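You operate a simulated robot arm through the tools that you are given. There is no shell and no other tool.

Carry out the task below with a simulated robot arm. There is one attempt and no reset: what you move stays moved.

## Task
Wipe off the grey smudge and chalk the spot past rib one.
Fine: grey pad for the smudge, marking gauge and blue chalk for the spot; both tools go back where they lay. Set down upright: yellow marking gauge. A coat counts when it lies all over at full strength: go over it till it gets no stronger. What is to be rubbed or washed off counts as gone when no trace of it is left.

It is judged by the outcome, as a careful person would: the job done as asked, and still so three seconds after it is handed in. It fails if anything else is knocked over, pushed out of place, dropped, spilled or broken.

## Robot
A 6-joint arm with a two-finger gripper, fixed in place. Base frame: the origin is at the foot of the arm, x ahead of it, y to its left, z up; the work surface is at about z = 0.7. Readings come in m, degrees, newtons and seconds.
Its first joint turns from -166.0 to 166.0 degrees. Payload 3.43 kg.
The tool frame sits at the grasp point between the pads (the TCP): z along the fingers, y along the line on which they close. The tips reach 0.02 m beyond it. The gripper opens to 0.19 m. The gripper's body begins 0.248 m behind the TCP.
Orientation is told as [roll, pitch, yaw] about the base's x, y, z axes, in that order, counted from this pose: with the fingers straight down and closing along the base's y, the tool's x points along the base's -x, its y along +y and its z along -z.

## Interface
- The arm moves only by the tool drive_tool. Its argument "motion" is a list of rows, each an object (a shift or turn left out is 0, a gripper value left out holds the last) with "translation": the shift along the tool's x, y, z in units of 40 mm (1.0 is 40 mm), a list of three; "delta_rot": the turn, a rotation vector about the tool's x, y, z in units of 8 degrees (1.0 is 8 degrees), a list of three. In form: [{"translation": [tx, ty, tz], "delta_rot": [rx, ry, rz]}, ...]. A call has 1 to 20 rows; each row shifts and turns the commanded pose from where the row before left it, along the tool's axes as they then stand. "hand" is the closure in counts, from 0 (fully open) to 255 (shut), set as the call begins (left out, the last holds). A call with a number of a shift or a turn outside -1 to 1 is refused whole. A row lasts 0.2 s, in which the tool goes at most 0.05 m and 8.6 degrees; a call with a longer step from one row to the next is refused whole, and so is a gripper value outside its range. A pose out of reach is approached as far as the arm can. The call stops where the force on the tool passes 90 N (or 10 N more than at its start, if that is more) or the arm is blocked; 0.2 s more then pass. Each finger travels about 0.153 m/s and halts on what it meets, pressing with about 24 N; the grip force reading is that of the motor and also rises with nothing between the fingers. The clock runs only during rows and for 0.2 s after the last one: add rows that do not move to give the fingers time. The reply holds the time, the measured pose of the TCP, the force on the tool along the base axes, the opening and the grip force, in the units named above and with some noise, with the torque about the TCP (base axes, N m) and any sound that the robot's microphone picked up, and new pictures: "pictures" is both (left out), scene, wrist or none.
- Cameras (640 x 400 px; columns grow to the right, rows downward): "scene" is fixed at [0.0507, -0.5016, 1.4715]; the picture's right is [-0.14, -0.99, 0.00], its down [-0.79, 0.11, -0.60] and it looks along [0.60, -0.08, -0.80] (base axes); focal length 271 px, centre (320, 200). "wrist" rides on the gripper at [0.07, -0.008, -0.288] in the tool frame; the picture's right is [0.12, 0.99, 0.00], its down [-0.96, 0.12, -0.25] and it looks along [-0.24, 0.03, 0.97] (tool axes); focal length 261 px, centre (320, 200). There is no depth. A picture from a camera that has moved, and an enlarged one, comes with that camera's place and axes in the base frame and with its lens.
- lift_body(by): slides the trunk up (or, below 0, down) by that many m; the arm rides with it, the base frame stays. It gives what a move gives, with no picture.
- zoom(camera, box): a new picture of the part [left, top, right, bottom] of that camera's present view, enlarged. No time passes.
- finish_job(): hands the job in; it is judged then, once.

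Nothing tells you positions but the pictures and the camera data. Unless the task says otherwise, let go and move clear before handing in.

The tools are called after "Emit:" by a JSON object that holds its "fn" and its "kwargs". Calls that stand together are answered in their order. drive_tool: Moves the arm, as the interface text tells. Its arguments: {"type":"object","properties":{"motion":{"type":"array"},"hand":{"type":"number"},"pictures":{"type":"string","enum":["both","scene","wrist","none"]}},"required":["motion"]} The other tools are called the same way: lift_body (by) slides the trunk up or down; zoom (camera, box) takes an enlarged picture of a part of a camera's view; finish_job () hands the job in.

At the start:

```text
clock: 0.0
ee_pos: [0.593, -0.6089, 1.1436]
orientation: [0.0, 0.1, 0.0]
contact_force: [-0.2, 0.1, -0.2]
moment: [0.01, 0.01, 0.0]
gripper_width: 0.19
grip_force: 0.0
trunk travel left (down, up): [-0.275, 0.165]
```

scene: 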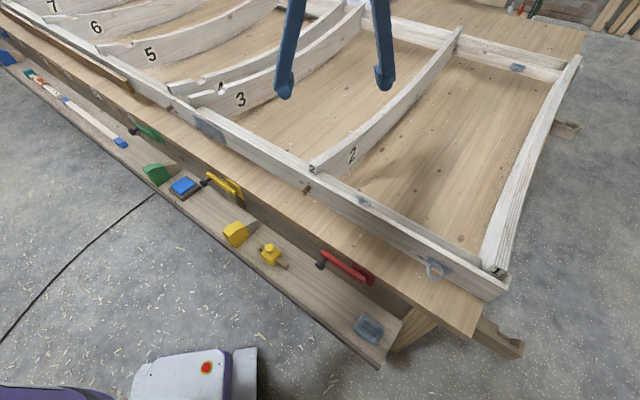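
wrist: 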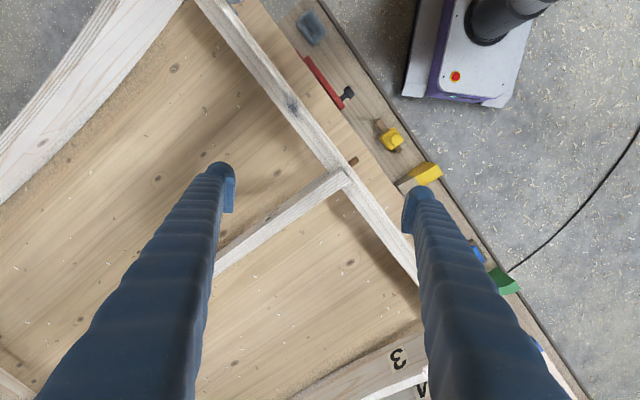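

I see a boat-like frame with numbered ribs on a bench, and a narrow shelf in front holding chalks, a yellow gauge, clamps and a grey pad. I'll zoom in to find the smudge, the spot and the tools before moving.

Emit:
{"fn": "zoom", "kwargs": {"camera": "scene", "box": [300, 200, 540, 370]}}

Emit:
{"fn": "zoom", "kwargs": {"camera": "scene", "box": [120, 120, 320, 280]}}

Emit:
{"fn": "zoom", "kwargs": {"camera": "scene", "box": [0, 0, 200, 200]}}

Emit:
{"fn": "zoom", "kwargs": {"camera": "scene", "box": [300, 20, 620, 220]}}

Emit:
{"fn": "zoom", "kwargs": {"camera": "wrist", "box": [160, 0, 480, 200]}}

```text
2.35 times, centred on (420, 285) of scene
camera zoom: at [0.0507, -0.5016, 1.4715], right [-0.14, -0.99, 0.0], down [-0.79, 0.11, -0.6], along [0.6, -0.08, -0.8], focal length 638 px, centre (85, 0)
```

zoom: 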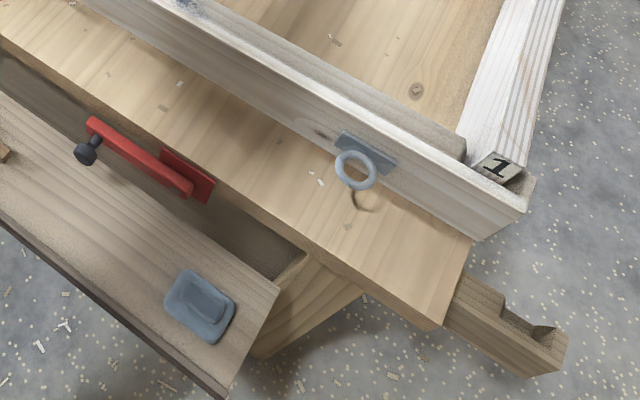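

```text
2.50 times, centred on (220, 200) of scene
camera zoom: at [0.0507, -0.5016, 1.4715], right [-0.14, -0.99, 0.0], down [-0.79, 0.11, -0.6], along [0.6, -0.08, -0.8], focal length 678 px, centre (570, 200)
```

zoom: 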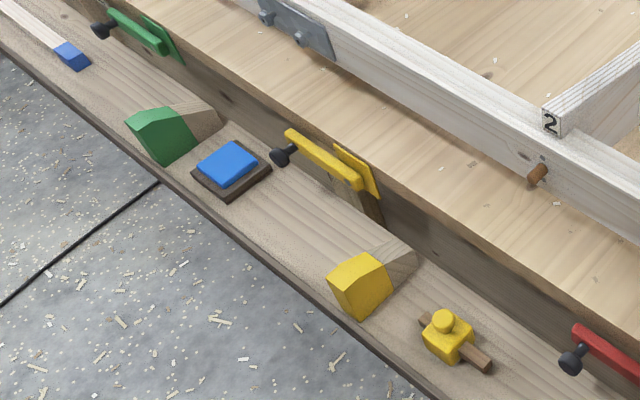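

```text
2.00 times, centred on (100, 100) of scene
camera zoom: at [0.0507, -0.5016, 1.4715], right [-0.14, -0.99, 0.0], down [-0.79, 0.11, -0.6], along [0.6, -0.08, -0.8], focal length 542 px, centre (760, 400)
```

zoom: 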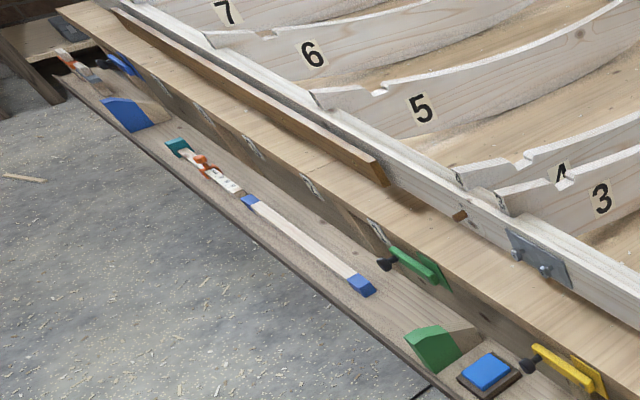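

```text
2.00 times, centred on (460, 120) of scene
camera zoom: at [0.0507, -0.5016, 1.4715], right [-0.14, -0.99, 0.0], down [-0.79, 0.11, -0.6], along [0.6, -0.08, -0.8], focal length 542 px, centre (40, 360)
```

zoom: 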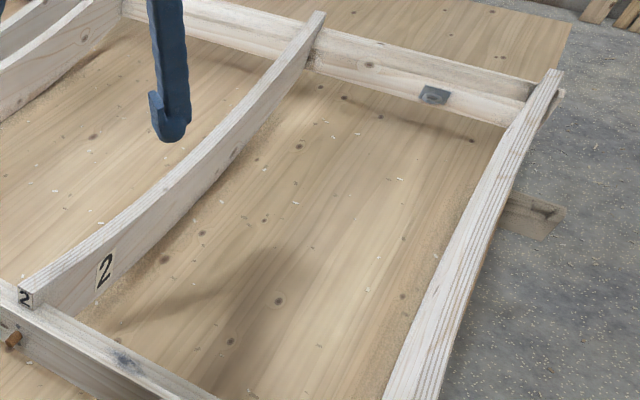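

```text
2.00 times, centred on (320, 100) of wrist
camera zoom: at [0.5242, -0.6175, 1.4303], right [-0.12, 0.99, 0.0], down [0.96, 0.12, 0.25], along [0.24, 0.03, -0.97], focal length 521 px, centre (320, 400)
```

zoom: 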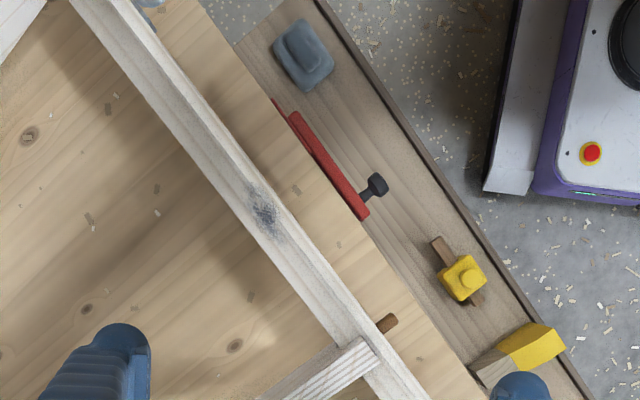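

The grey smudge looks to be on top of the front rail between ribs 1 and 2. I'll look closer for the spot to be chalked and the blue chalk.

Emit:
{"fn": "zoom", "kwargs": {"camera": "scene", "box": [330, 170, 430, 235]}}

Emit:
{"fn": "zoom", "kwargs": {"camera": "scene", "box": [410, 230, 530, 305]}}

Emit:
{"fn": "zoom", "kwargs": {"camera": "scene", "box": [140, 150, 300, 270]}}

Emit:
{"fn": "zoom", "kwargs": {"camera": "scene", "box": [480, 50, 600, 280]}}

Emit:
{"fn": "zoom", "kwargs": {"camera": "scene", "box": [220, 120, 340, 200]}}

Emit:
{"fn": "zoom", "kwargs": {"camera": "wrist", "box": [230, 40, 350, 130]}}

Emit:
{"fn": "zoom", "kwargs": {"camera": "wrist", "box": [0, 0, 260, 180]}}

Emit:
{"fn": "zoom", "kwargs": {"camera": "scene", "box": [340, 290, 440, 370]}}

```text
6.15 times, centred on (380, 202) of scene
camera zoom: at [0.0507, -0.5016, 1.4715], right [-0.14, -0.99, 0.0], down [-0.79, 0.11, -0.6], along [0.6, -0.08, -0.8], focal length 1668 px, centre (-49, 185)
```

zoom: 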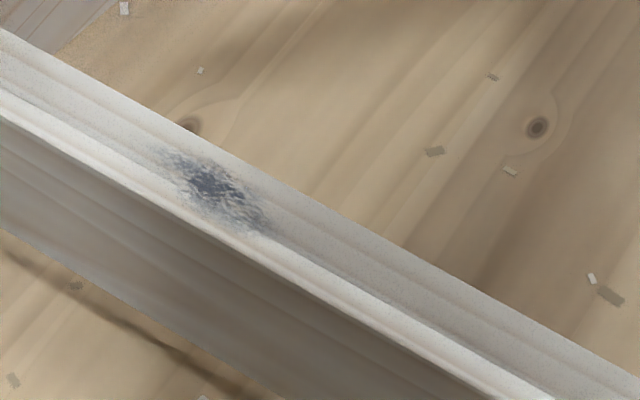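

```text
5.33 times, centred on (470, 268) of scene
camera zoom: at [0.0507, -0.5016, 1.4715], right [-0.14, -0.99, 0.0], down [-0.79, 0.11, -0.6], along [0.6, -0.08, -0.8], focal length 1446 px, centre (-480, -160)
```

zoom: 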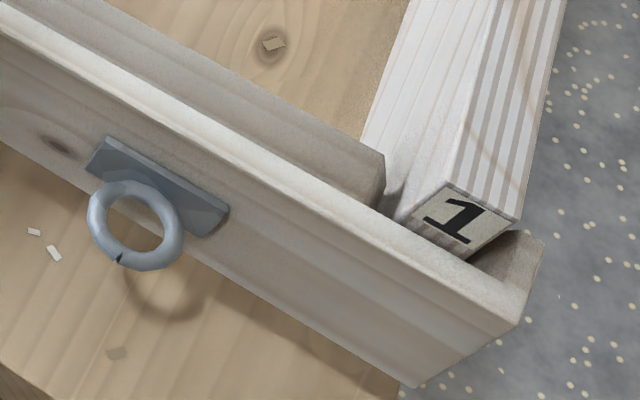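

```text
3.33 times, centred on (220, 210) of scene
camera zoom: at [0.0507, -0.5016, 1.4715], right [-0.14, -0.99, 0.0], down [-0.79, 0.11, -0.6], along [0.6, -0.08, -0.8], focal length 904 px, centre (653, 167)
```

zoom: 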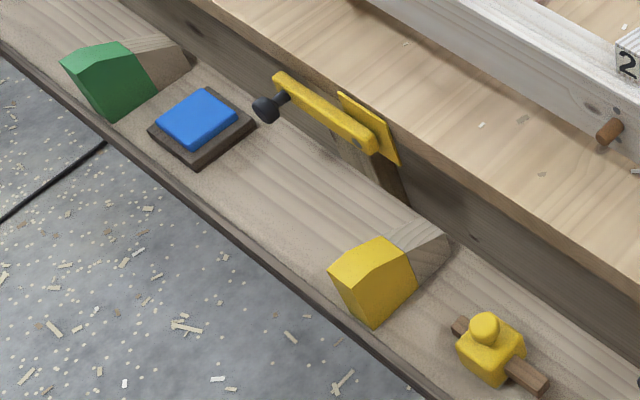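

```text
1.74 times, centred on (540, 165) of scene
camera zoom: at [0.0507, -0.5016, 1.4715], right [-0.14, -0.99, 0.0], down [-0.79, 0.11, -0.6], along [0.6, -0.08, -0.8], focal length 472 px, centre (-63, 261)
```

zoom: 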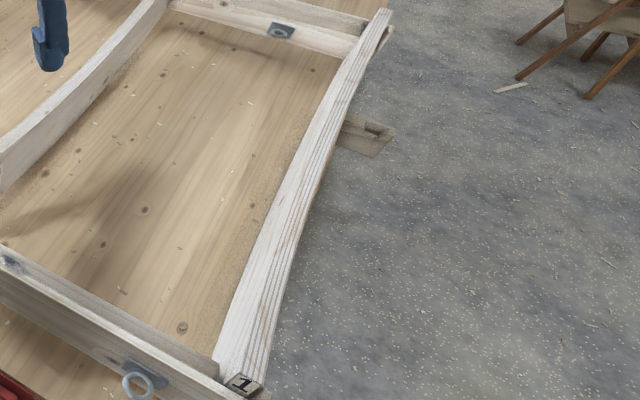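

```text
5.00 times, centred on (280, 160) of scene
camera zoom: at [0.0507, -0.5016, 1.4715], right [-0.14, -0.99, 0.0], down [-0.79, 0.11, -0.6], along [0.6, -0.08, -0.8], focal length 1356 px, centre (520, 400)
```

zoom: 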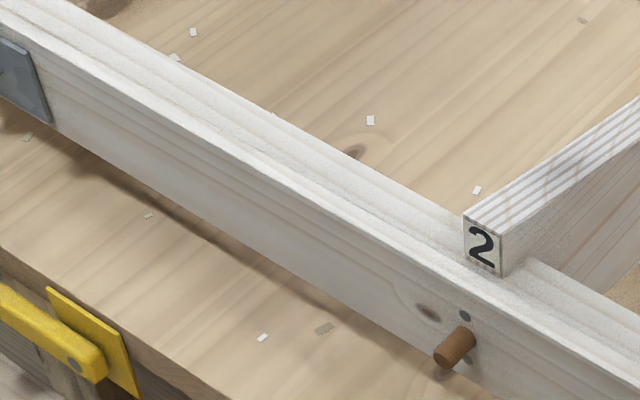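

```text
4.44 times, centred on (290, 85) of wrist
camera zoom: at [0.5242, -0.6175, 1.4303], right [-0.12, 0.99, 0.0], down [0.96, 0.12, 0.25], along [0.24, 0.03, -0.97], focal length 1158 px, centre (453, 711)
```

zoom: 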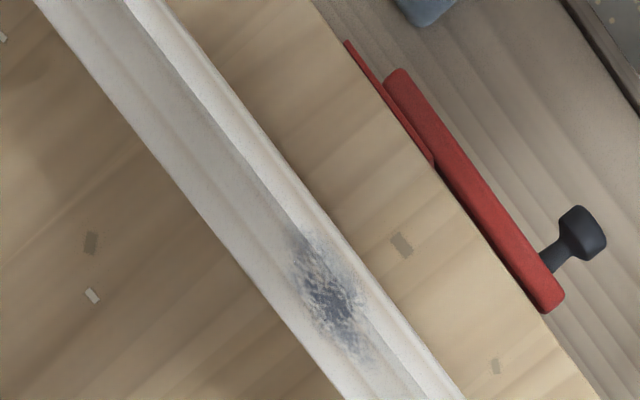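

```text
2.22 times, centred on (130, 90) of wrist
camera zoom: at [0.5242, -0.6175, 1.4303], right [-0.12, 0.99, 0.0], down [0.96, 0.12, 0.25], along [0.24, 0.03, -0.97], focal length 579 px, centre (742, 444)
```

zoom: 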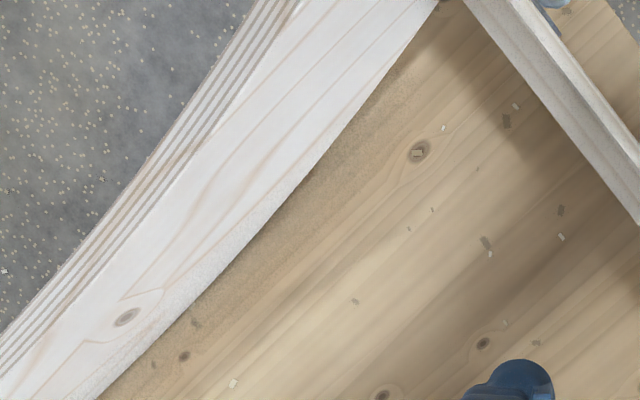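

```text
5.00 times, centred on (390, 330) of scene
camera zoom: at [0.0507, -0.5016, 1.4715], right [-0.14, -0.99, 0.0], down [-0.79, 0.11, -0.6], along [0.6, -0.08, -0.8], focal length 1356 px, centre (-30, -450)
```

zoom: 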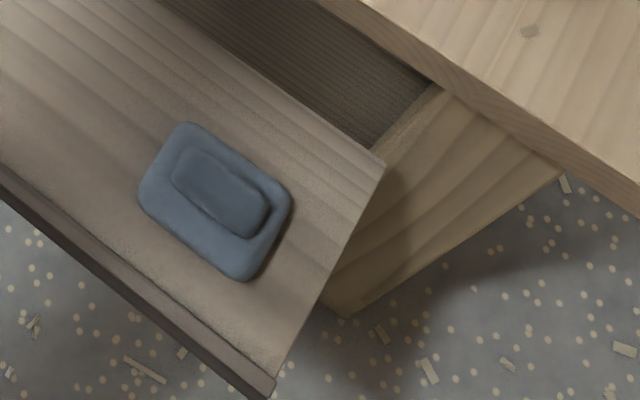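

The rail top seems to be at about z = 0.88 and the shelf at about z = 0.54, with the smudge near (0.476, -0.678). I still haven't found the spot, so I'm zooming tighter on the rail and the other tools.

Emit:
{"fn": "zoom", "kwargs": {"camera": "scene", "box": [380, 200, 450, 245]}}

Emit:
{"fn": "zoom", "kwargs": {"camera": "scene", "box": [440, 235, 520, 285]}}

Emit:
{"fn": "zoom", "kwargs": {"camera": "scene", "box": [530, 50, 610, 150]}}

Emit:
{"fn": "zoom", "kwargs": {"camera": "scene", "box": [150, 170, 210, 210]}}

Emit:
{"fn": "zoom", "kwargs": {"camera": "scene", "box": [20, 60, 140, 150]}}

Emit:
{"fn": "zoom", "kwargs": {"camera": "scene", "box": [240, 230, 300, 280]}}

Emit:
{"fn": "zoom", "kwargs": {"camera": "scene", "box": [0, 0, 60, 80]}}

Emit:
{"fn": "zoom", "kwargs": {"camera": "scene", "box": [400, 270, 540, 370]}}

```text
8.89 times, centred on (415, 222) of scene
camera zoom: at [0.0507, -0.5016, 1.4715], right [-0.14, -0.99, 0.0], down [-0.79, 0.11, -0.6], along [0.6, -0.08, -0.8], focal length 2410 px, centre (-524, 0)
```

zoom: 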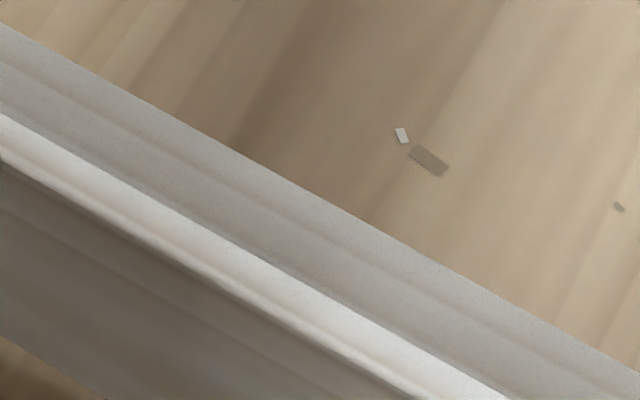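

```text
8.00 times, centred on (480, 260) of scene
camera zoom: at [0.0507, -0.5016, 1.4715], right [-0.14, -0.99, 0.0], down [-0.79, 0.11, -0.6], along [0.6, -0.08, -0.8], focal length 2169 px, centre (-960, -280)
```

zoom: 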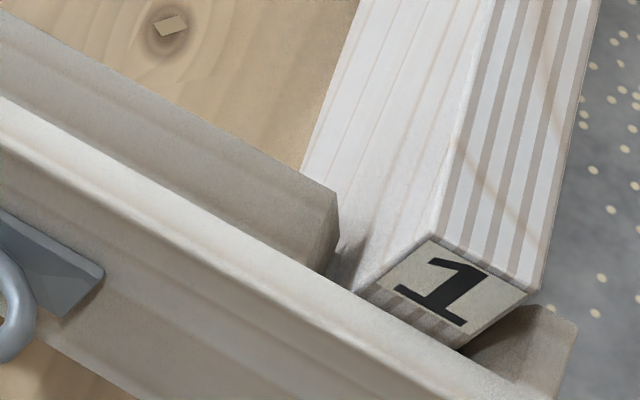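

```text
4.00 times, centred on (570, 100) of scene
camera zoom: at [0.0507, -0.5016, 1.4715], right [-0.14, -0.99, 0.0], down [-0.79, 0.11, -0.6], along [0.6, -0.08, -0.8], focal length 1084 px, centre (-680, 600)
```

zoom: 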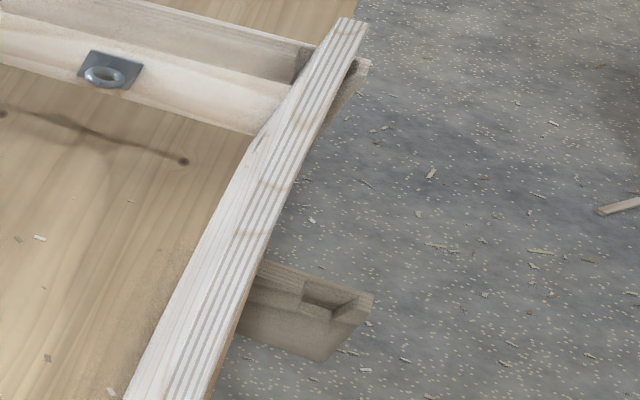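

```text
10.00 times, centred on (180, 190) of scene
camera zoom: at [0.0507, -0.5016, 1.4715], right [-0.14, -0.99, 0.0], down [-0.79, 0.11, -0.6], along [0.6, -0.08, -0.8], focal length 2711 px, centre (1720, 300)
```

zoom: 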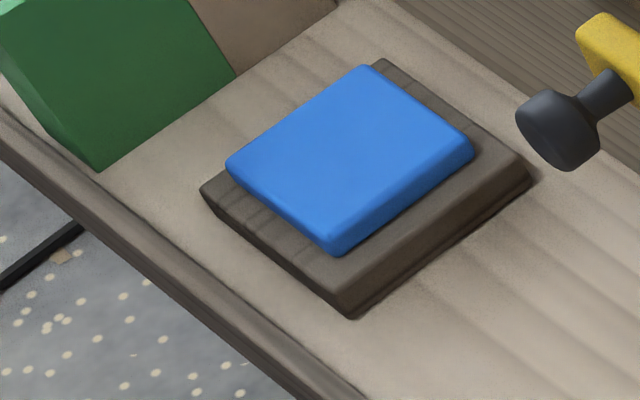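

```text
4.44 times, centred on (80, 105) of scene
camera zoom: at [0.0507, -0.5016, 1.4715], right [-0.14, -0.99, 0.0], down [-0.79, 0.11, -0.6], along [0.6, -0.08, -0.8], focal length 1205 px, centre (1387, 622)
```

zoom: 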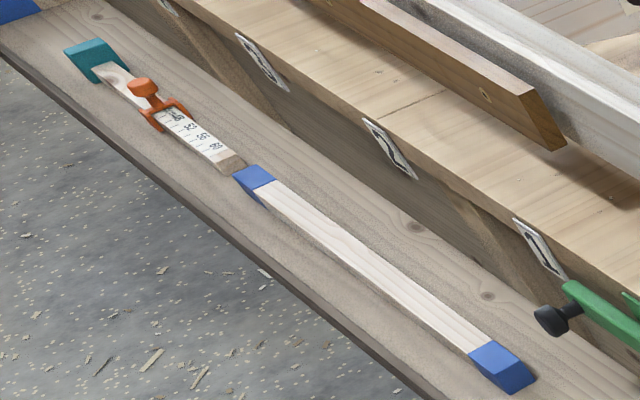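

```text
8.00 times, centred on (270, 255) of scene
camera zoom: at [0.0507, -0.5016, 1.4715], right [-0.14, -0.99, 0.0], down [-0.79, 0.11, -0.6], along [0.6, -0.08, -0.8], focal length 2169 px, centre (720, -240)
```

zoom: 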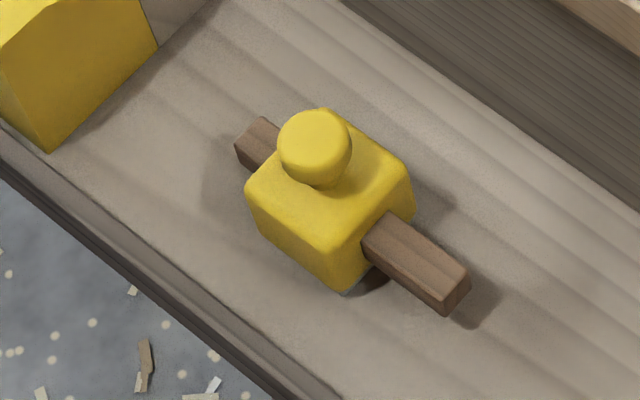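

```text
5.00 times, centred on (30, 40) of scene
camera zoom: at [0.0507, -0.5016, 1.4715], right [-0.14, -0.99, 0.0], down [-0.79, 0.11, -0.6], along [0.6, -0.08, -0.8], focal length 1356 px, centre (1770, 1000)
```

zoom: 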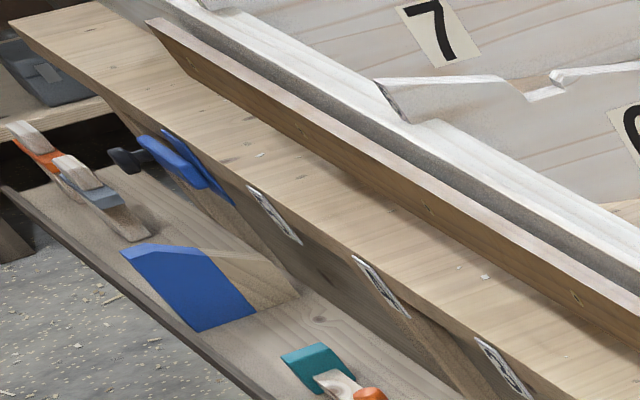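

```text
4.00 times, centred on (470, 320) of scene
camera zoom: at [0.0507, -0.5016, 1.4715], right [-0.14, -0.99, 0.0], down [-0.79, 0.11, -0.6], along [0.6, -0.08, -0.8], focal length 1084 px, centre (-280, -280)
```

zoom: 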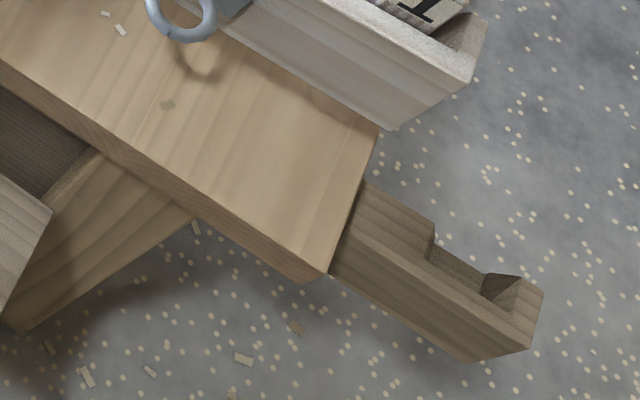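

I can see a grey foot under the yellow gauge, which probably takes the chalk. No spot is visible from here, so I'll move the wrist camera high over the rib 1 end to look.

Emit:
{"fn": "drive_tool", "kwargs": {"motion": [{"translation": [0.9, -0.65, 0]}, {"translation": [0.9, -0.65, 0]}, {"translation": [0.9, -0.65, 0]}, {"translation": [0.9, -0.65, 0]}, {"translation": [0.9, -0.65, 0]}, {"translation": [0, 0, 0]}]}}

```text
clock: 1.4
ee_pos: [0.4118, -0.7416, 1.1413]
orientation: [-0.1, 0.0, -0.1]
contact_force: [-0.1, 0.5, -0.5]
moment: [0.07, 0.02, -0.01]
gripper_width: 0.1901
grip_force: 0.1
trunk travel left (down, up): [-0.275, 0.165]
camera wrist: at [0.3431, -0.7482, 1.4292], right [-0.12, 0.99, 0.0], down [0.96, 0.12, 0.25], along [0.24, 0.03, -0.97], focal length 261 px, centre (320, 200)
```

scene: 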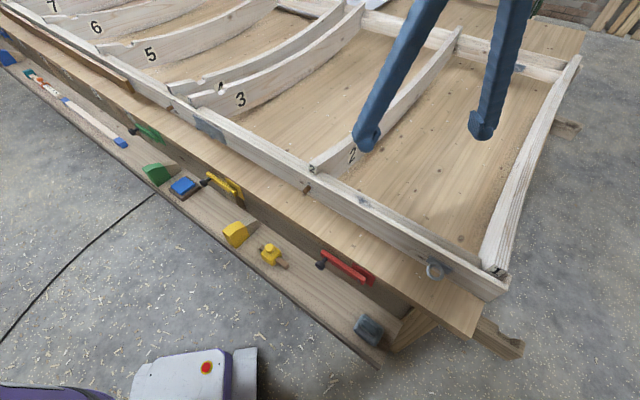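
wrist: 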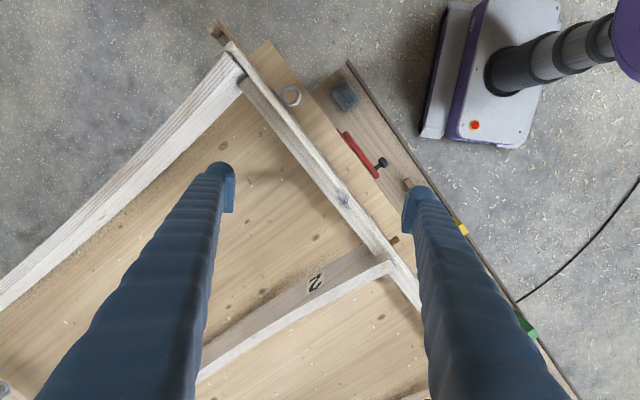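

Emit:
{"fn": "zoom", "kwargs": {"camera": "wrist", "box": [190, 20, 350, 120]}}

Emit:
{"fn": "zoom", "kwargs": {"camera": "wrist", "box": [270, 110, 430, 210]}}

Emit:
{"fn": "zoom", "kwargs": {"camera": "wrist", "box": [310, 200, 430, 280]}}

Emit:
{"fn": "zoom", "kwargs": {"camera": "wrist", "box": [0, 50, 240, 310]}}

Emit:
{"fn": "zoom", "kwargs": {"camera": "wrist", "box": [220, 100, 400, 350]}}

```text
4.00 times, centred on (270, 70) of wrist
camera zoom: at [0.3431, -0.7482, 1.4292], right [-0.12, 0.99, 0.0], down [0.96, 0.12, 0.25], along [0.24, 0.03, -0.97], focal length 1043 px, centre (520, 720)
```

zoom: 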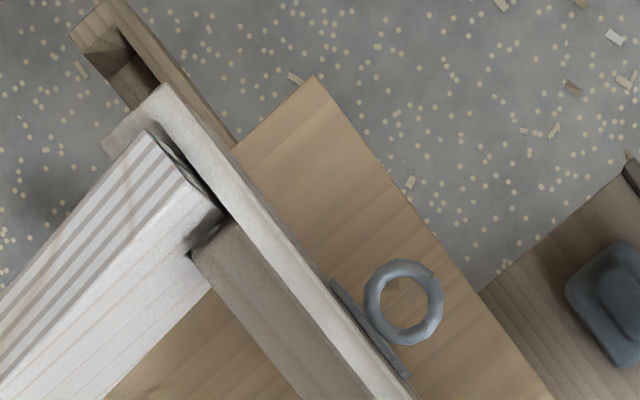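

```text
4.00 times, centred on (350, 160) of wrist
camera zoom: at [0.3431, -0.7482, 1.4292], right [-0.12, 0.99, 0.0], down [0.96, 0.12, 0.25], along [0.24, 0.03, -0.97], focal length 1043 px, centre (200, 360)
```

zoom: 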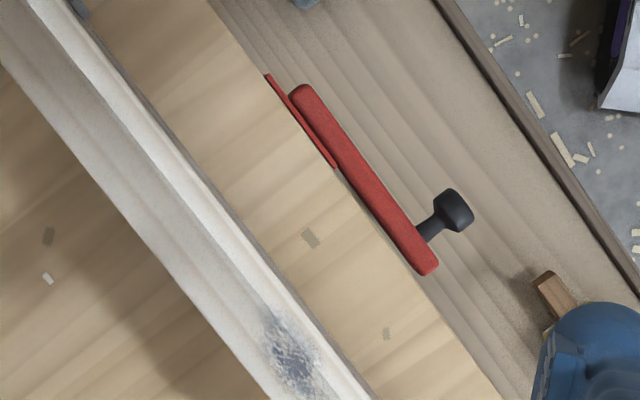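

```text
5.00 times, centred on (370, 240) of wrist
camera zoom: at [0.3431, -0.7482, 1.4292], right [-0.12, 0.99, 0.0], down [0.96, 0.12, 0.25], along [0.24, 0.03, -0.97], focal length 1303 px, centre (70, 0)
```

zoom: 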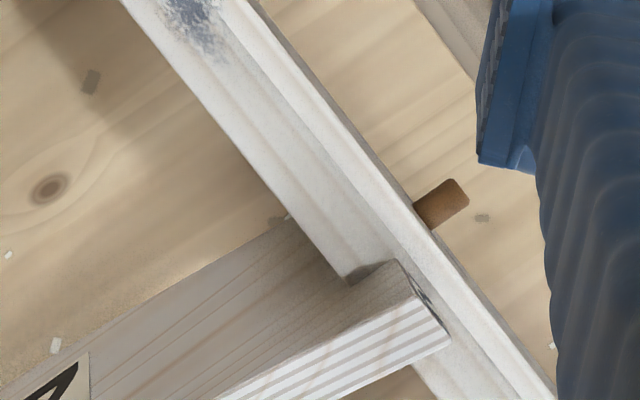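

```text
1.54 times, centred on (120, 180) of wrist
camera zoom: at [0.3431, -0.7482, 1.4292], right [-0.12, 0.99, 0.0], down [0.96, 0.12, 0.25], along [0.24, 0.03, -0.97], focal length 401 px, centre (628, 231)
```

zoom: 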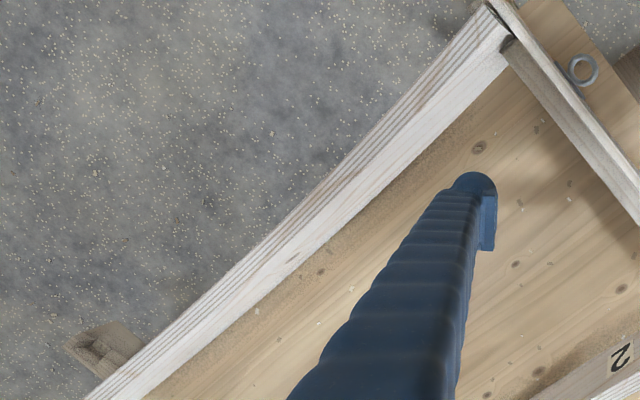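

```text
1.60 times, centred on (310, 225) of wrist
camera zoom: at [0.3431, -0.7482, 1.4292], right [-0.12, 0.99, 0.0], down [0.96, 0.12, 0.25], along [0.24, 0.03, -0.97], focal length 417 px, centre (336, 160)
```

zoom: 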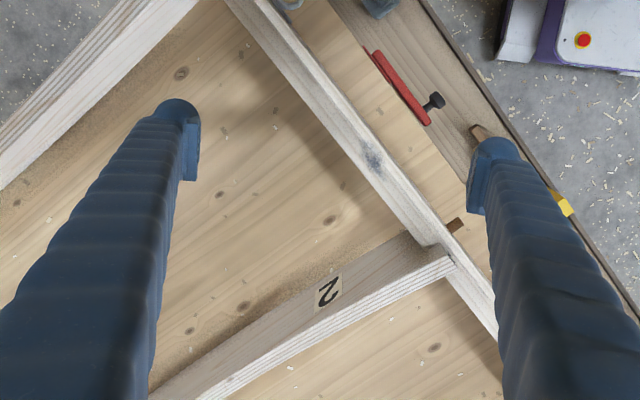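

The only mark on the rail just past rib 1 is the smudge, so the spot to chalk is most likely the same place once it's wiped. Next I'll bring the wrist camera over the grey pad, turned to the shelf's line at about 43°.

Emit:
{"fn": "drive_tool", "kwargs": {"motion": [{"translation": [0.76, 0.4, 0.6]}, {"translation": [0.76, 0.4, 0.6]}, {"translation": [0.76, 0.4, 0.6]}, {"translation": [0.76, 0.4, 0.6]}, {"translation": [0.76, 0.4, 0.6]}, {"delta_rot": [0, 0, -0.9]}, {"delta_rot": [0, 0, -0.9]}, {"delta_rot": [0, 0, -0.9]}, {"delta_rot": [0, 0, -0.9]}, {"delta_rot": [0, 0, -0.9]}, {"delta_rot": [0, 0, -0.85]}, {}]}}

```text
clock: 4.0
ee_pos: [0.2611, -0.6597, 1.0236]
orientation: [0.0, -0.1, 43.0]
contact_force: [-0.1, -0.7, -0.2]
moment: [0.0, -0.03, 0.04]
gripper_width: 0.1899
grip_force: 0.0
trunk travel left (down, up): [-0.275, 0.165]
camera wrist: at [0.2162, -0.7137, 1.3112], right [-0.76, 0.65, 0.0], down [0.63, 0.74, 0.25], along [0.16, 0.19, -0.97], focal length 261 px, centre (320, 200)
```

scene: 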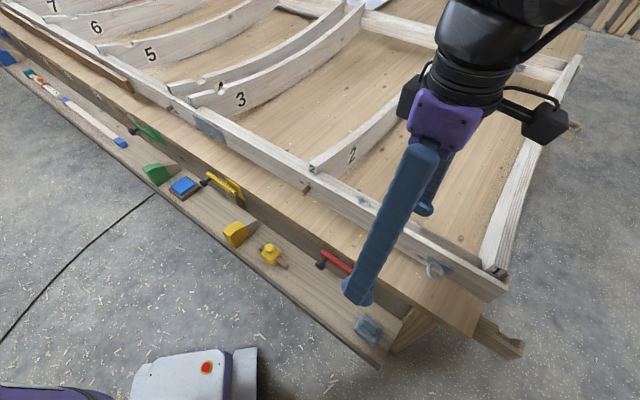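
wrist: 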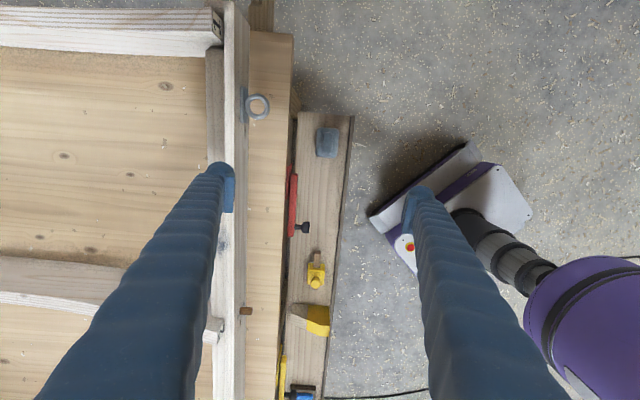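

Emit:
{"fn": "zoom", "kwargs": {"camera": "wrist", "box": [280, 105, 376, 165]}}

Emit:
{"fn": "zoom", "kwargs": {"camera": "wrist", "box": [270, 230, 366, 290]}}

Emit:
{"fn": "zoom", "kwargs": {"camera": "wrist", "box": [190, 60, 286, 120]}}

Emit:
{"fn": "zoom", "kwargs": {"camera": "wrist", "box": [190, 210, 286, 270]}}

Emit:
{"fn": "zoom", "kwargs": {"camera": "wrist", "box": [200, 100, 330, 400]}}

```text
6.67 times, centred on (328, 135) of wrist
camera zoom: at [0.2162, -0.7137, 1.3112], right [-0.76, 0.65, 0.0], down [0.63, 0.74, 0.25], along [0.16, 0.19, -0.97], focal length 1738 px, centre (267, 633)
```

zoom: 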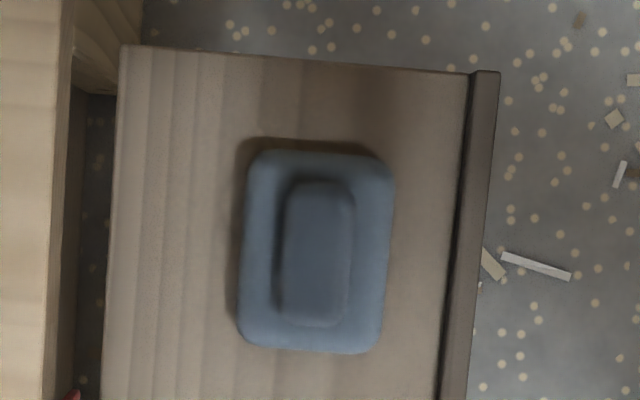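

```text
6.67 times, centred on (318, 260) of wrist
camera zoom: at [0.2162, -0.7137, 1.3112], right [-0.76, 0.65, 0.0], down [0.63, 0.74, 0.25], along [0.16, 0.19, -0.97], focal length 1738 px, centre (333, -200)
```

zoom: 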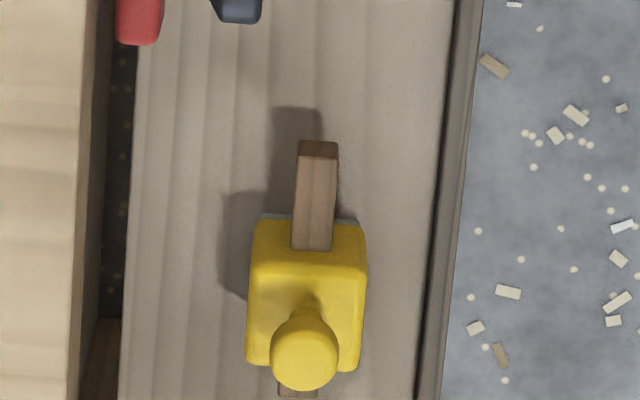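

```text
6.67 times, centred on (238, 90) of wrist
camera zoom: at [0.2162, -0.7137, 1.3112], right [-0.76, 0.65, 0.0], down [0.63, 0.74, 0.25], along [0.16, 0.19, -0.97], focal length 1738 px, centre (867, 933)
```

zoom: 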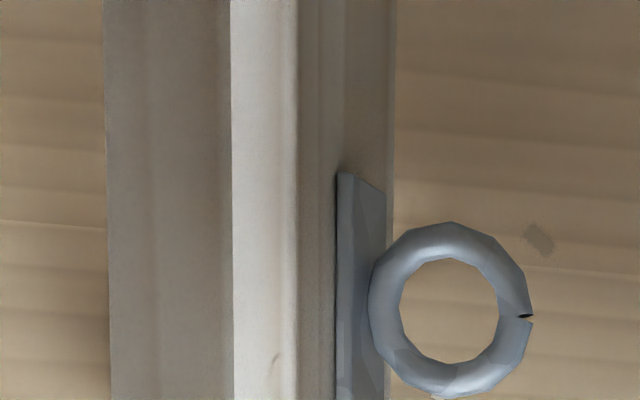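

```text
6.67 times, centred on (238, 240) of wrist
camera zoom: at [0.2162, -0.7137, 1.3112], right [-0.76, 0.65, 0.0], down [0.63, 0.74, 0.25], along [0.16, 0.19, -0.97], focal length 1738 px, centre (867, -67)
```

zoom: 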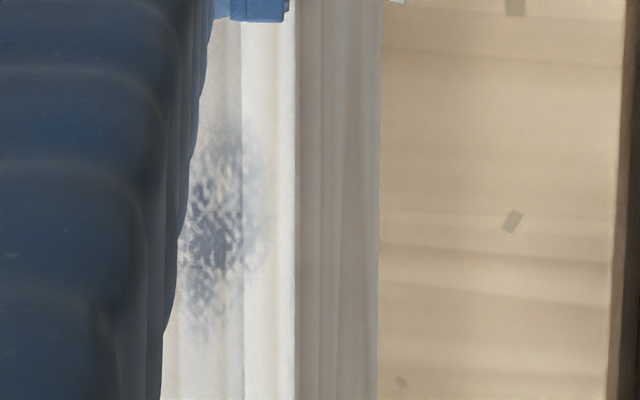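

```text
1.33 times, centred on (265, 250) of wrist
camera zoom: at [0.2162, -0.7137, 1.3112], right [-0.76, 0.65, 0.0], down [0.63, 0.74, 0.25], along [0.16, 0.19, -0.97], focal length 348 px, centre (393, 133)
```

zoom: 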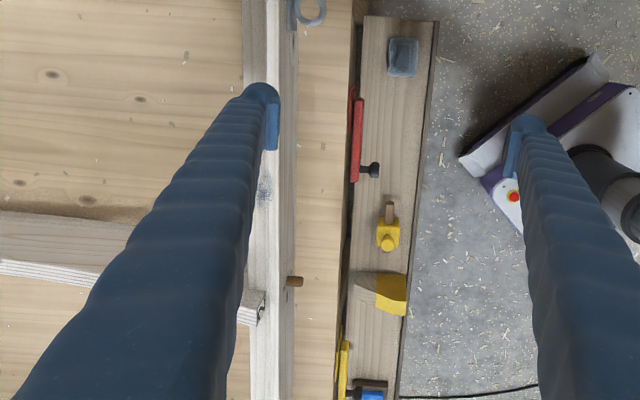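

The shelf runs at about 45° and the pad's handle is about 3 cm wide, centred near (0.217, -0.679). I'll line up over it, part-close the fingers and come down partway.

Emit:
{"fn": "drive_tool", "kwargs": {"hand": 134, "motion": [{"translation": [0, 0, 0], "delta_rot": [0, 0, -0.25]}, {"translation": [0.56, 0.225, 0.7]}, {"translation": [0.56, 0.225, 0.7]}, {"translation": [0, 0, 1]}, {"translation": [0, 0, 1]}, {"translation": [0, 0, 1]}, {"translation": [0, 0, 1]}, {"translation": [0, 0, 1]}, {"translation": [0, 0, 1]}, {"translation": [0, 0, 1]}, {}]}}

```text
clock: 6.4
ee_pos: [0.2135, -0.6791, 0.6872]
orientation: [0.1, 0.0, 44.8]
contact_force: [-0.3, 0.2, 0.2]
moment: [0.08, 0.0, 0.01]
gripper_width: 0.0901
grip_force: 0.0
trunk travel left (down, up): [-0.275, 0.165]
camera wrist: at [0.1717, -0.7327, 0.9745], right [-0.78, 0.62, 0.0], down [0.6, 0.76, 0.25], along [0.15, 0.19, -0.97], focal length 261 px, centre (320, 200)
```

scene: 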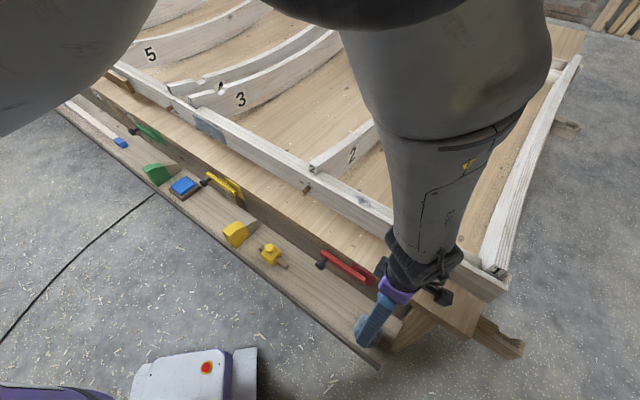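
wrist: 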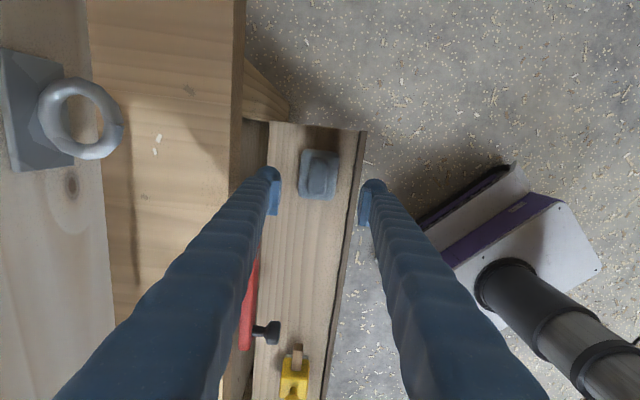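

Emit:
{"fn": "zoom", "kwargs": {"camera": "wrist", "box": [272, 140, 368, 200]}}

```text
6.67 times, centred on (320, 170) of wrist
camera zoom: at [0.1717, -0.7327, 0.9745], right [-0.78, 0.62, 0.0], down [0.6, 0.76, 0.25], along [0.15, 0.19, -0.97], focal length 1738 px, centre (320, 400)
```

zoom: 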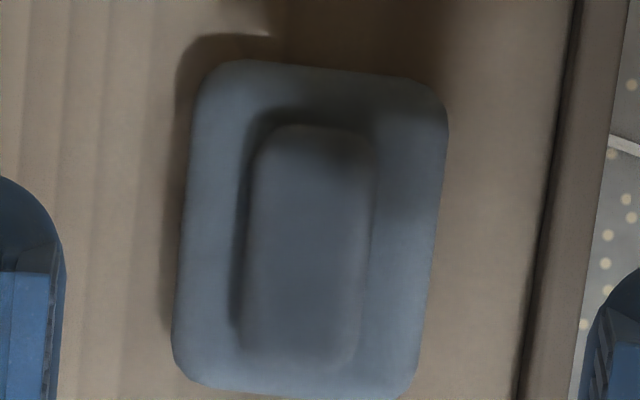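

The pad is centred under the gripper to within a few millimetres. I'm narrowing the fingers and coming down in small steps, watching the force.

Emit:
{"fn": "drive_tool", "kwargs": {"hand": 178, "motion": [{"translation": [0, -0.06, 0.7]}, {"translation": [0, 0, 0.7]}, {"translation": [0, 0, 0.5]}, {}], "pictures": "both"}}

Emit:
{"fn": "zoom", "kwargs": {"camera": "scene", "box": [320, 280, 432, 380]}}

Emit:
{"fn": "zoom", "kwargs": {"camera": "wrist", "box": [256, 120, 384, 200]}}

```text
clock: 7.4
ee_pos: [0.2141, -0.6823, 0.6106]
orientation: [0.0, 0.0, 44.8]
contact_force: [0.4, 0.1, 0.3]
moment: [-0.01, -0.01, 0.05]
gripper_width: 0.0574
grip_force: 0.0
trunk travel left (down, up): [-0.275, 0.165]
camera wrist: at [0.1726, -0.7373, 0.8981], right [-0.78, 0.62, 0.0], down [0.6, 0.76, 0.25], along [0.15, 0.19, -0.97], focal length 261 px, centre (320, 200)
```

scene: 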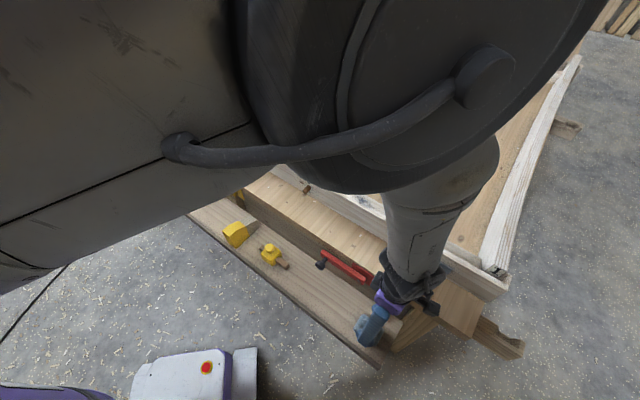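
wrist: 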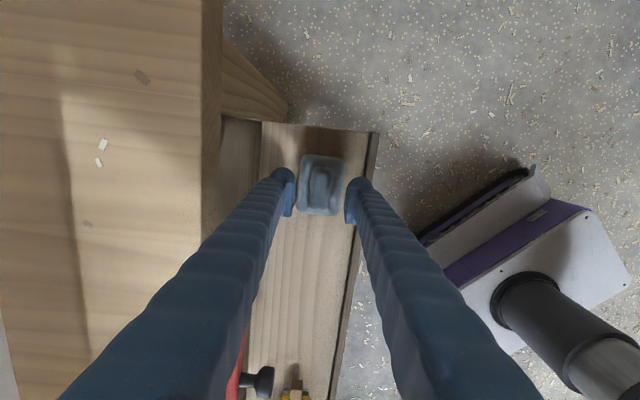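

```text
4.00 times, centred on (376, 330) of scene
camera zoom: at [0.0507, -0.5016, 1.4715], right [-0.14, -0.99, 0.0], down [-0.79, 0.11, -0.6], along [0.6, -0.08, -0.8], focal length 1084 px, centre (96, -320)
```

zoom: 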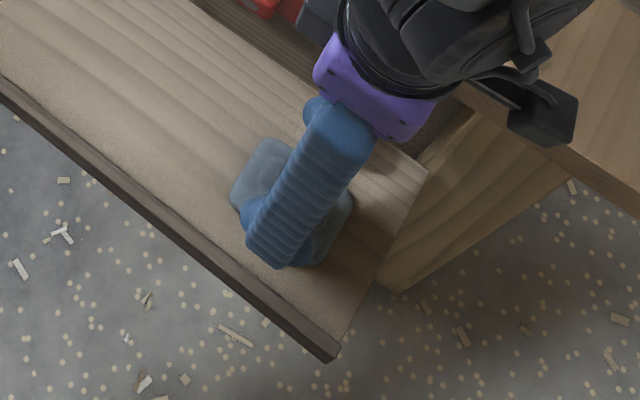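

```text
5.00 times, centred on (320, 160) of wrist
camera zoom: at [0.1726, -0.7373, 0.8981], right [-0.78, 0.62, 0.0], down [0.6, 0.76, 0.25], along [0.15, 0.19, -0.97], focal length 1303 px, centre (320, 400)
```

zoom: 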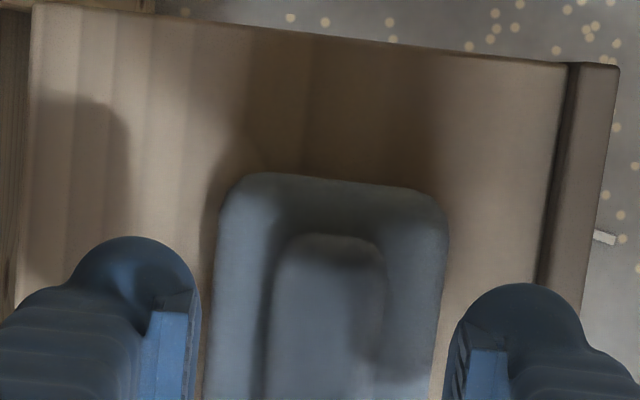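

Emit:
{"fn": "drive_tool", "kwargs": {"motion": [{"translation": [0, 0, 0.25]}, {"translation": [0, 0, 0.25]}, {}], "pictures": "wrist"}}

Emit:
{"fn": "zoom", "kwargs": {"camera": "wrist", "box": [256, 140, 384, 220]}}

```text
clock: 8.2
ee_pos: [0.2168, -0.6797, 0.5911]
orientation: [0.0, 0.1, 44.8]
contact_force: [-0.7, 0.0, 0.7]
moment: [0.02, 0.04, 0.0]
gripper_width: 0.0573
grip_force: 0.0
trunk travel left (down, up): [-0.275, 0.165]
camera wrist: at [0.174, -0.7351, 0.8796], right [-0.78, 0.62, 0.0], down [0.6, 0.76, 0.25], along [0.15, 0.19, -0.97], focal length 261 px, centre (320, 200)
```

wrist: 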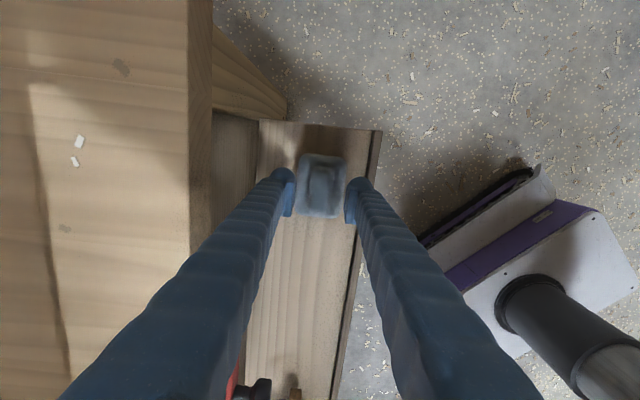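

```text
5.00 times, centred on (320, 180) of wrist
camera zoom: at [0.174, -0.7351, 0.8796], right [-0.78, 0.62, 0.0], down [0.6, 0.76, 0.25], along [0.15, 0.19, -0.97], focal length 1303 px, centre (320, 300)
```

zoom: 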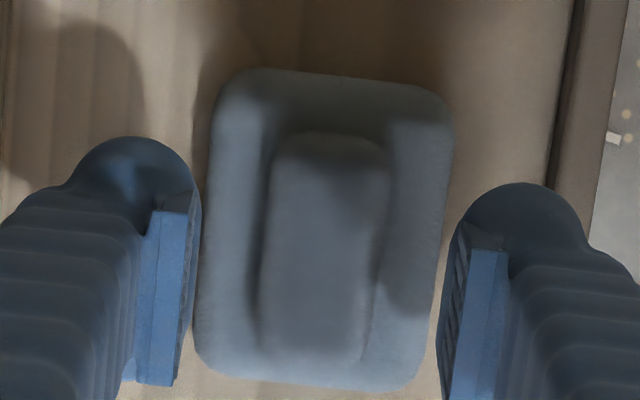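

Emit:
{"fn": "drive_tool", "kwargs": {"motion": [{"translation": [0, 0, 0.2]}, {"translation": [0, 0, 0.2]}, {}], "pictures": "wrist"}}

Emit:
{"fn": "zoom", "kwargs": {"camera": "wrist", "box": [256, 140, 384, 220]}}

Emit:
{"fn": "zoom", "kwargs": {"camera": "scene", "box": [340, 290, 412, 360]}}

```text
clock: 9.0
ee_pos: [0.2164, -0.6799, 0.5763]
orientation: [0.0, 0.0, 44.9]
contact_force: [0.6, -0.4, 0.8]
moment: [0.02, 0.0, -0.02]
gripper_width: 0.0572
grip_force: 0.1
trunk travel left (down, up): [-0.275, 0.165]
camera wrist: at [0.1738, -0.7354, 0.8637], right [-0.78, 0.62, 0.0], down [0.6, 0.76, 0.25], along [0.15, 0.19, -0.97], focal length 261 px, centre (320, 200)
```

wrist: 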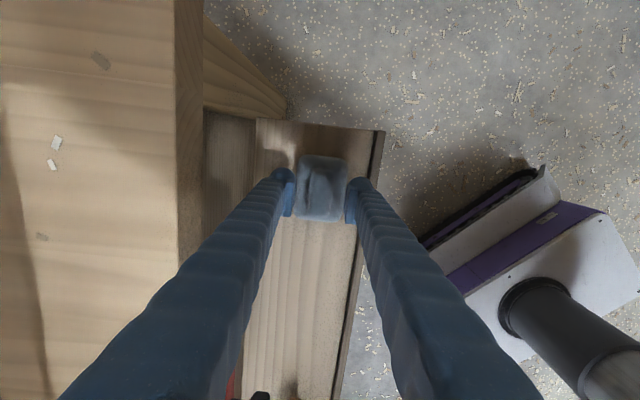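

```text
5.00 times, centred on (320, 180) of wrist
camera zoom: at [0.1738, -0.7354, 0.8637], right [-0.78, 0.62, 0.0], down [0.6, 0.76, 0.25], along [0.15, 0.19, -0.97], focal length 1303 px, centre (320, 300)
```

zoom: 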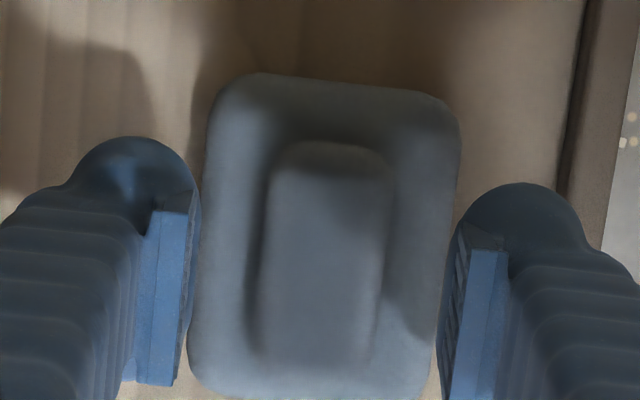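

```text
5.71 times, centred on (376, 325) of scene
camera zoom: at [0.0507, -0.5016, 1.4715], right [-0.14, -0.99, 0.0], down [-0.79, 0.11, -0.6], along [0.6, -0.08, -0.8], focal length 1549 px, centre (0, -514)
```

zoom: 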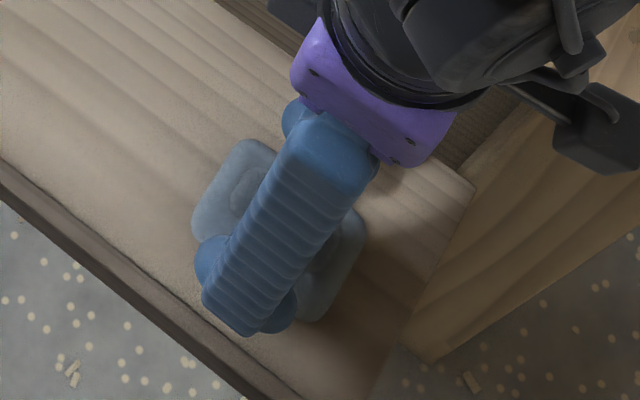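

Emit:
{"fn": "drive_tool", "kwargs": {"hand": 199, "motion": [{"translation": [0, 0, 0.125]}, {"translation": [0, 0, 0.125]}, {}], "pictures": "none"}}

Emit:
{"fn": "zoom", "kwargs": {"camera": "wrist", "box": [256, 140, 384, 220]}}

```text
clock: 9.8
ee_pos: [0.2184, -0.6815, 0.5649]
orientation: [0.0, 0.0, 44.7]
contact_force: [-0.5, -0.1, -0.5]
moment: [0.01, -0.03, 0.01]
gripper_width: 0.0418
grip_force: 0.1
trunk travel left (down, up): [-0.275, 0.165]
```

```text
5.00 times, centred on (320, 180) of wrist
camera zoom: at [0.1752, -0.7351, 0.8535], right [-0.78, 0.62, 0.0], down [0.6, 0.76, 0.25], along [0.15, 0.19, -0.97], focal length 1303 px, centre (320, 300)
```

zoom: 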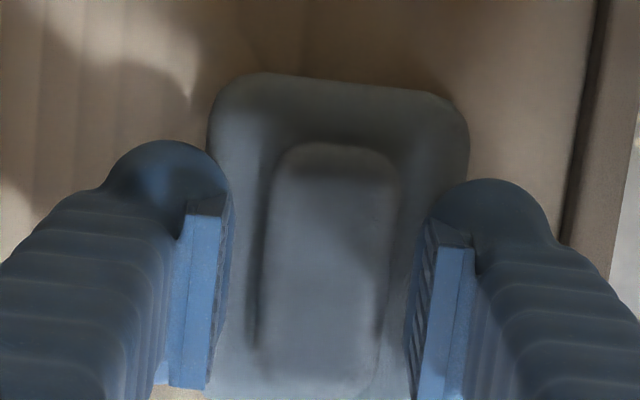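

Emit:
{"fn": "drive_tool", "kwargs": {"motion": [{"translation": [0, 0, 0.1]}, {"translation": [0, 0, 0.1]}, {}], "pictures": "none"}}

Emit:
{"fn": "zoom", "kwargs": {"camera": "wrist", "box": [256, 140, 384, 220]}}

```text
clock: 10.6
ee_pos: [0.2173, -0.6807, 0.5639]
orientation: [-0.2, 0.2, 44.9]
contact_force: [-4.3, 12.9, 45.1]
moment: [0.73, 0.52, -0.03]
gripper_width: 0.0418
grip_force: 0.3
trunk travel left (down, up): [-0.275, 0.165]
stopped in row 3: the force on the tool passed its limit at 94 N (the readings are from after the stop); the commanded pose is now the measured one
```

```text
5.00 times, centred on (320, 180) of wrist
camera zoom: at [0.1749, -0.7349, 0.8517], right [-0.78, 0.62, 0.0], down [0.6, 0.76, 0.25], along [0.15, 0.19, -0.97], focal length 1303 px, centre (320, 300)
```

zoom: 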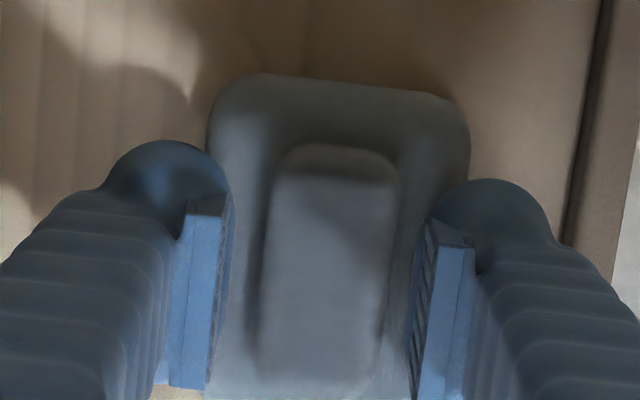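

The tips touched the pad's base at TCP z of about 0.564. I'll lift 3 mm and close on the handle.

Emit:
{"fn": "drive_tool", "kwargs": {"hand": 255, "motion": [{"translation": [0, 0, -0.08]}, {}, {}, {}], "pictures": "none"}}

Emit:
{"fn": "zoom", "kwargs": {"camera": "wrist", "box": [256, 140, 384, 220]}}

```text
clock: 11.6
ee_pos: [0.2188, -0.683, 0.5644]
orientation: [-0.2, 0.1, 44.7]
contact_force: [5.1, -4.5, 24.8]
moment: [-0.11, -0.02, 0.02]
gripper_width: 0.0288
grip_force: 24.3
trunk travel left (down, up): [-0.275, 0.165]
```

```text
5.00 times, centred on (320, 180) of wrist
camera zoom: at [0.1758, -0.7377, 0.8525], right [-0.78, 0.62, 0.0], down [0.6, 0.76, 0.24], along [0.15, 0.19, -0.97], focal length 1303 px, centre (320, 300)
```

zoom: 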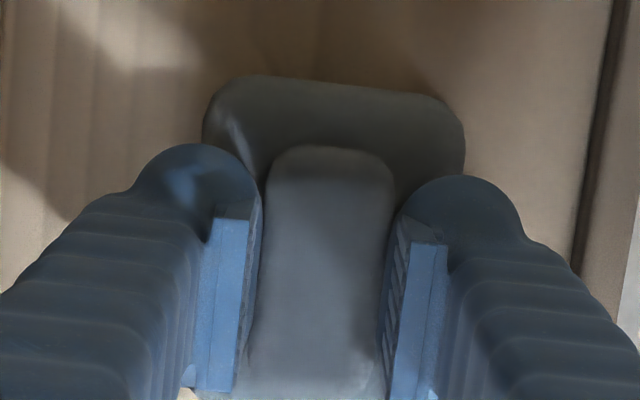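

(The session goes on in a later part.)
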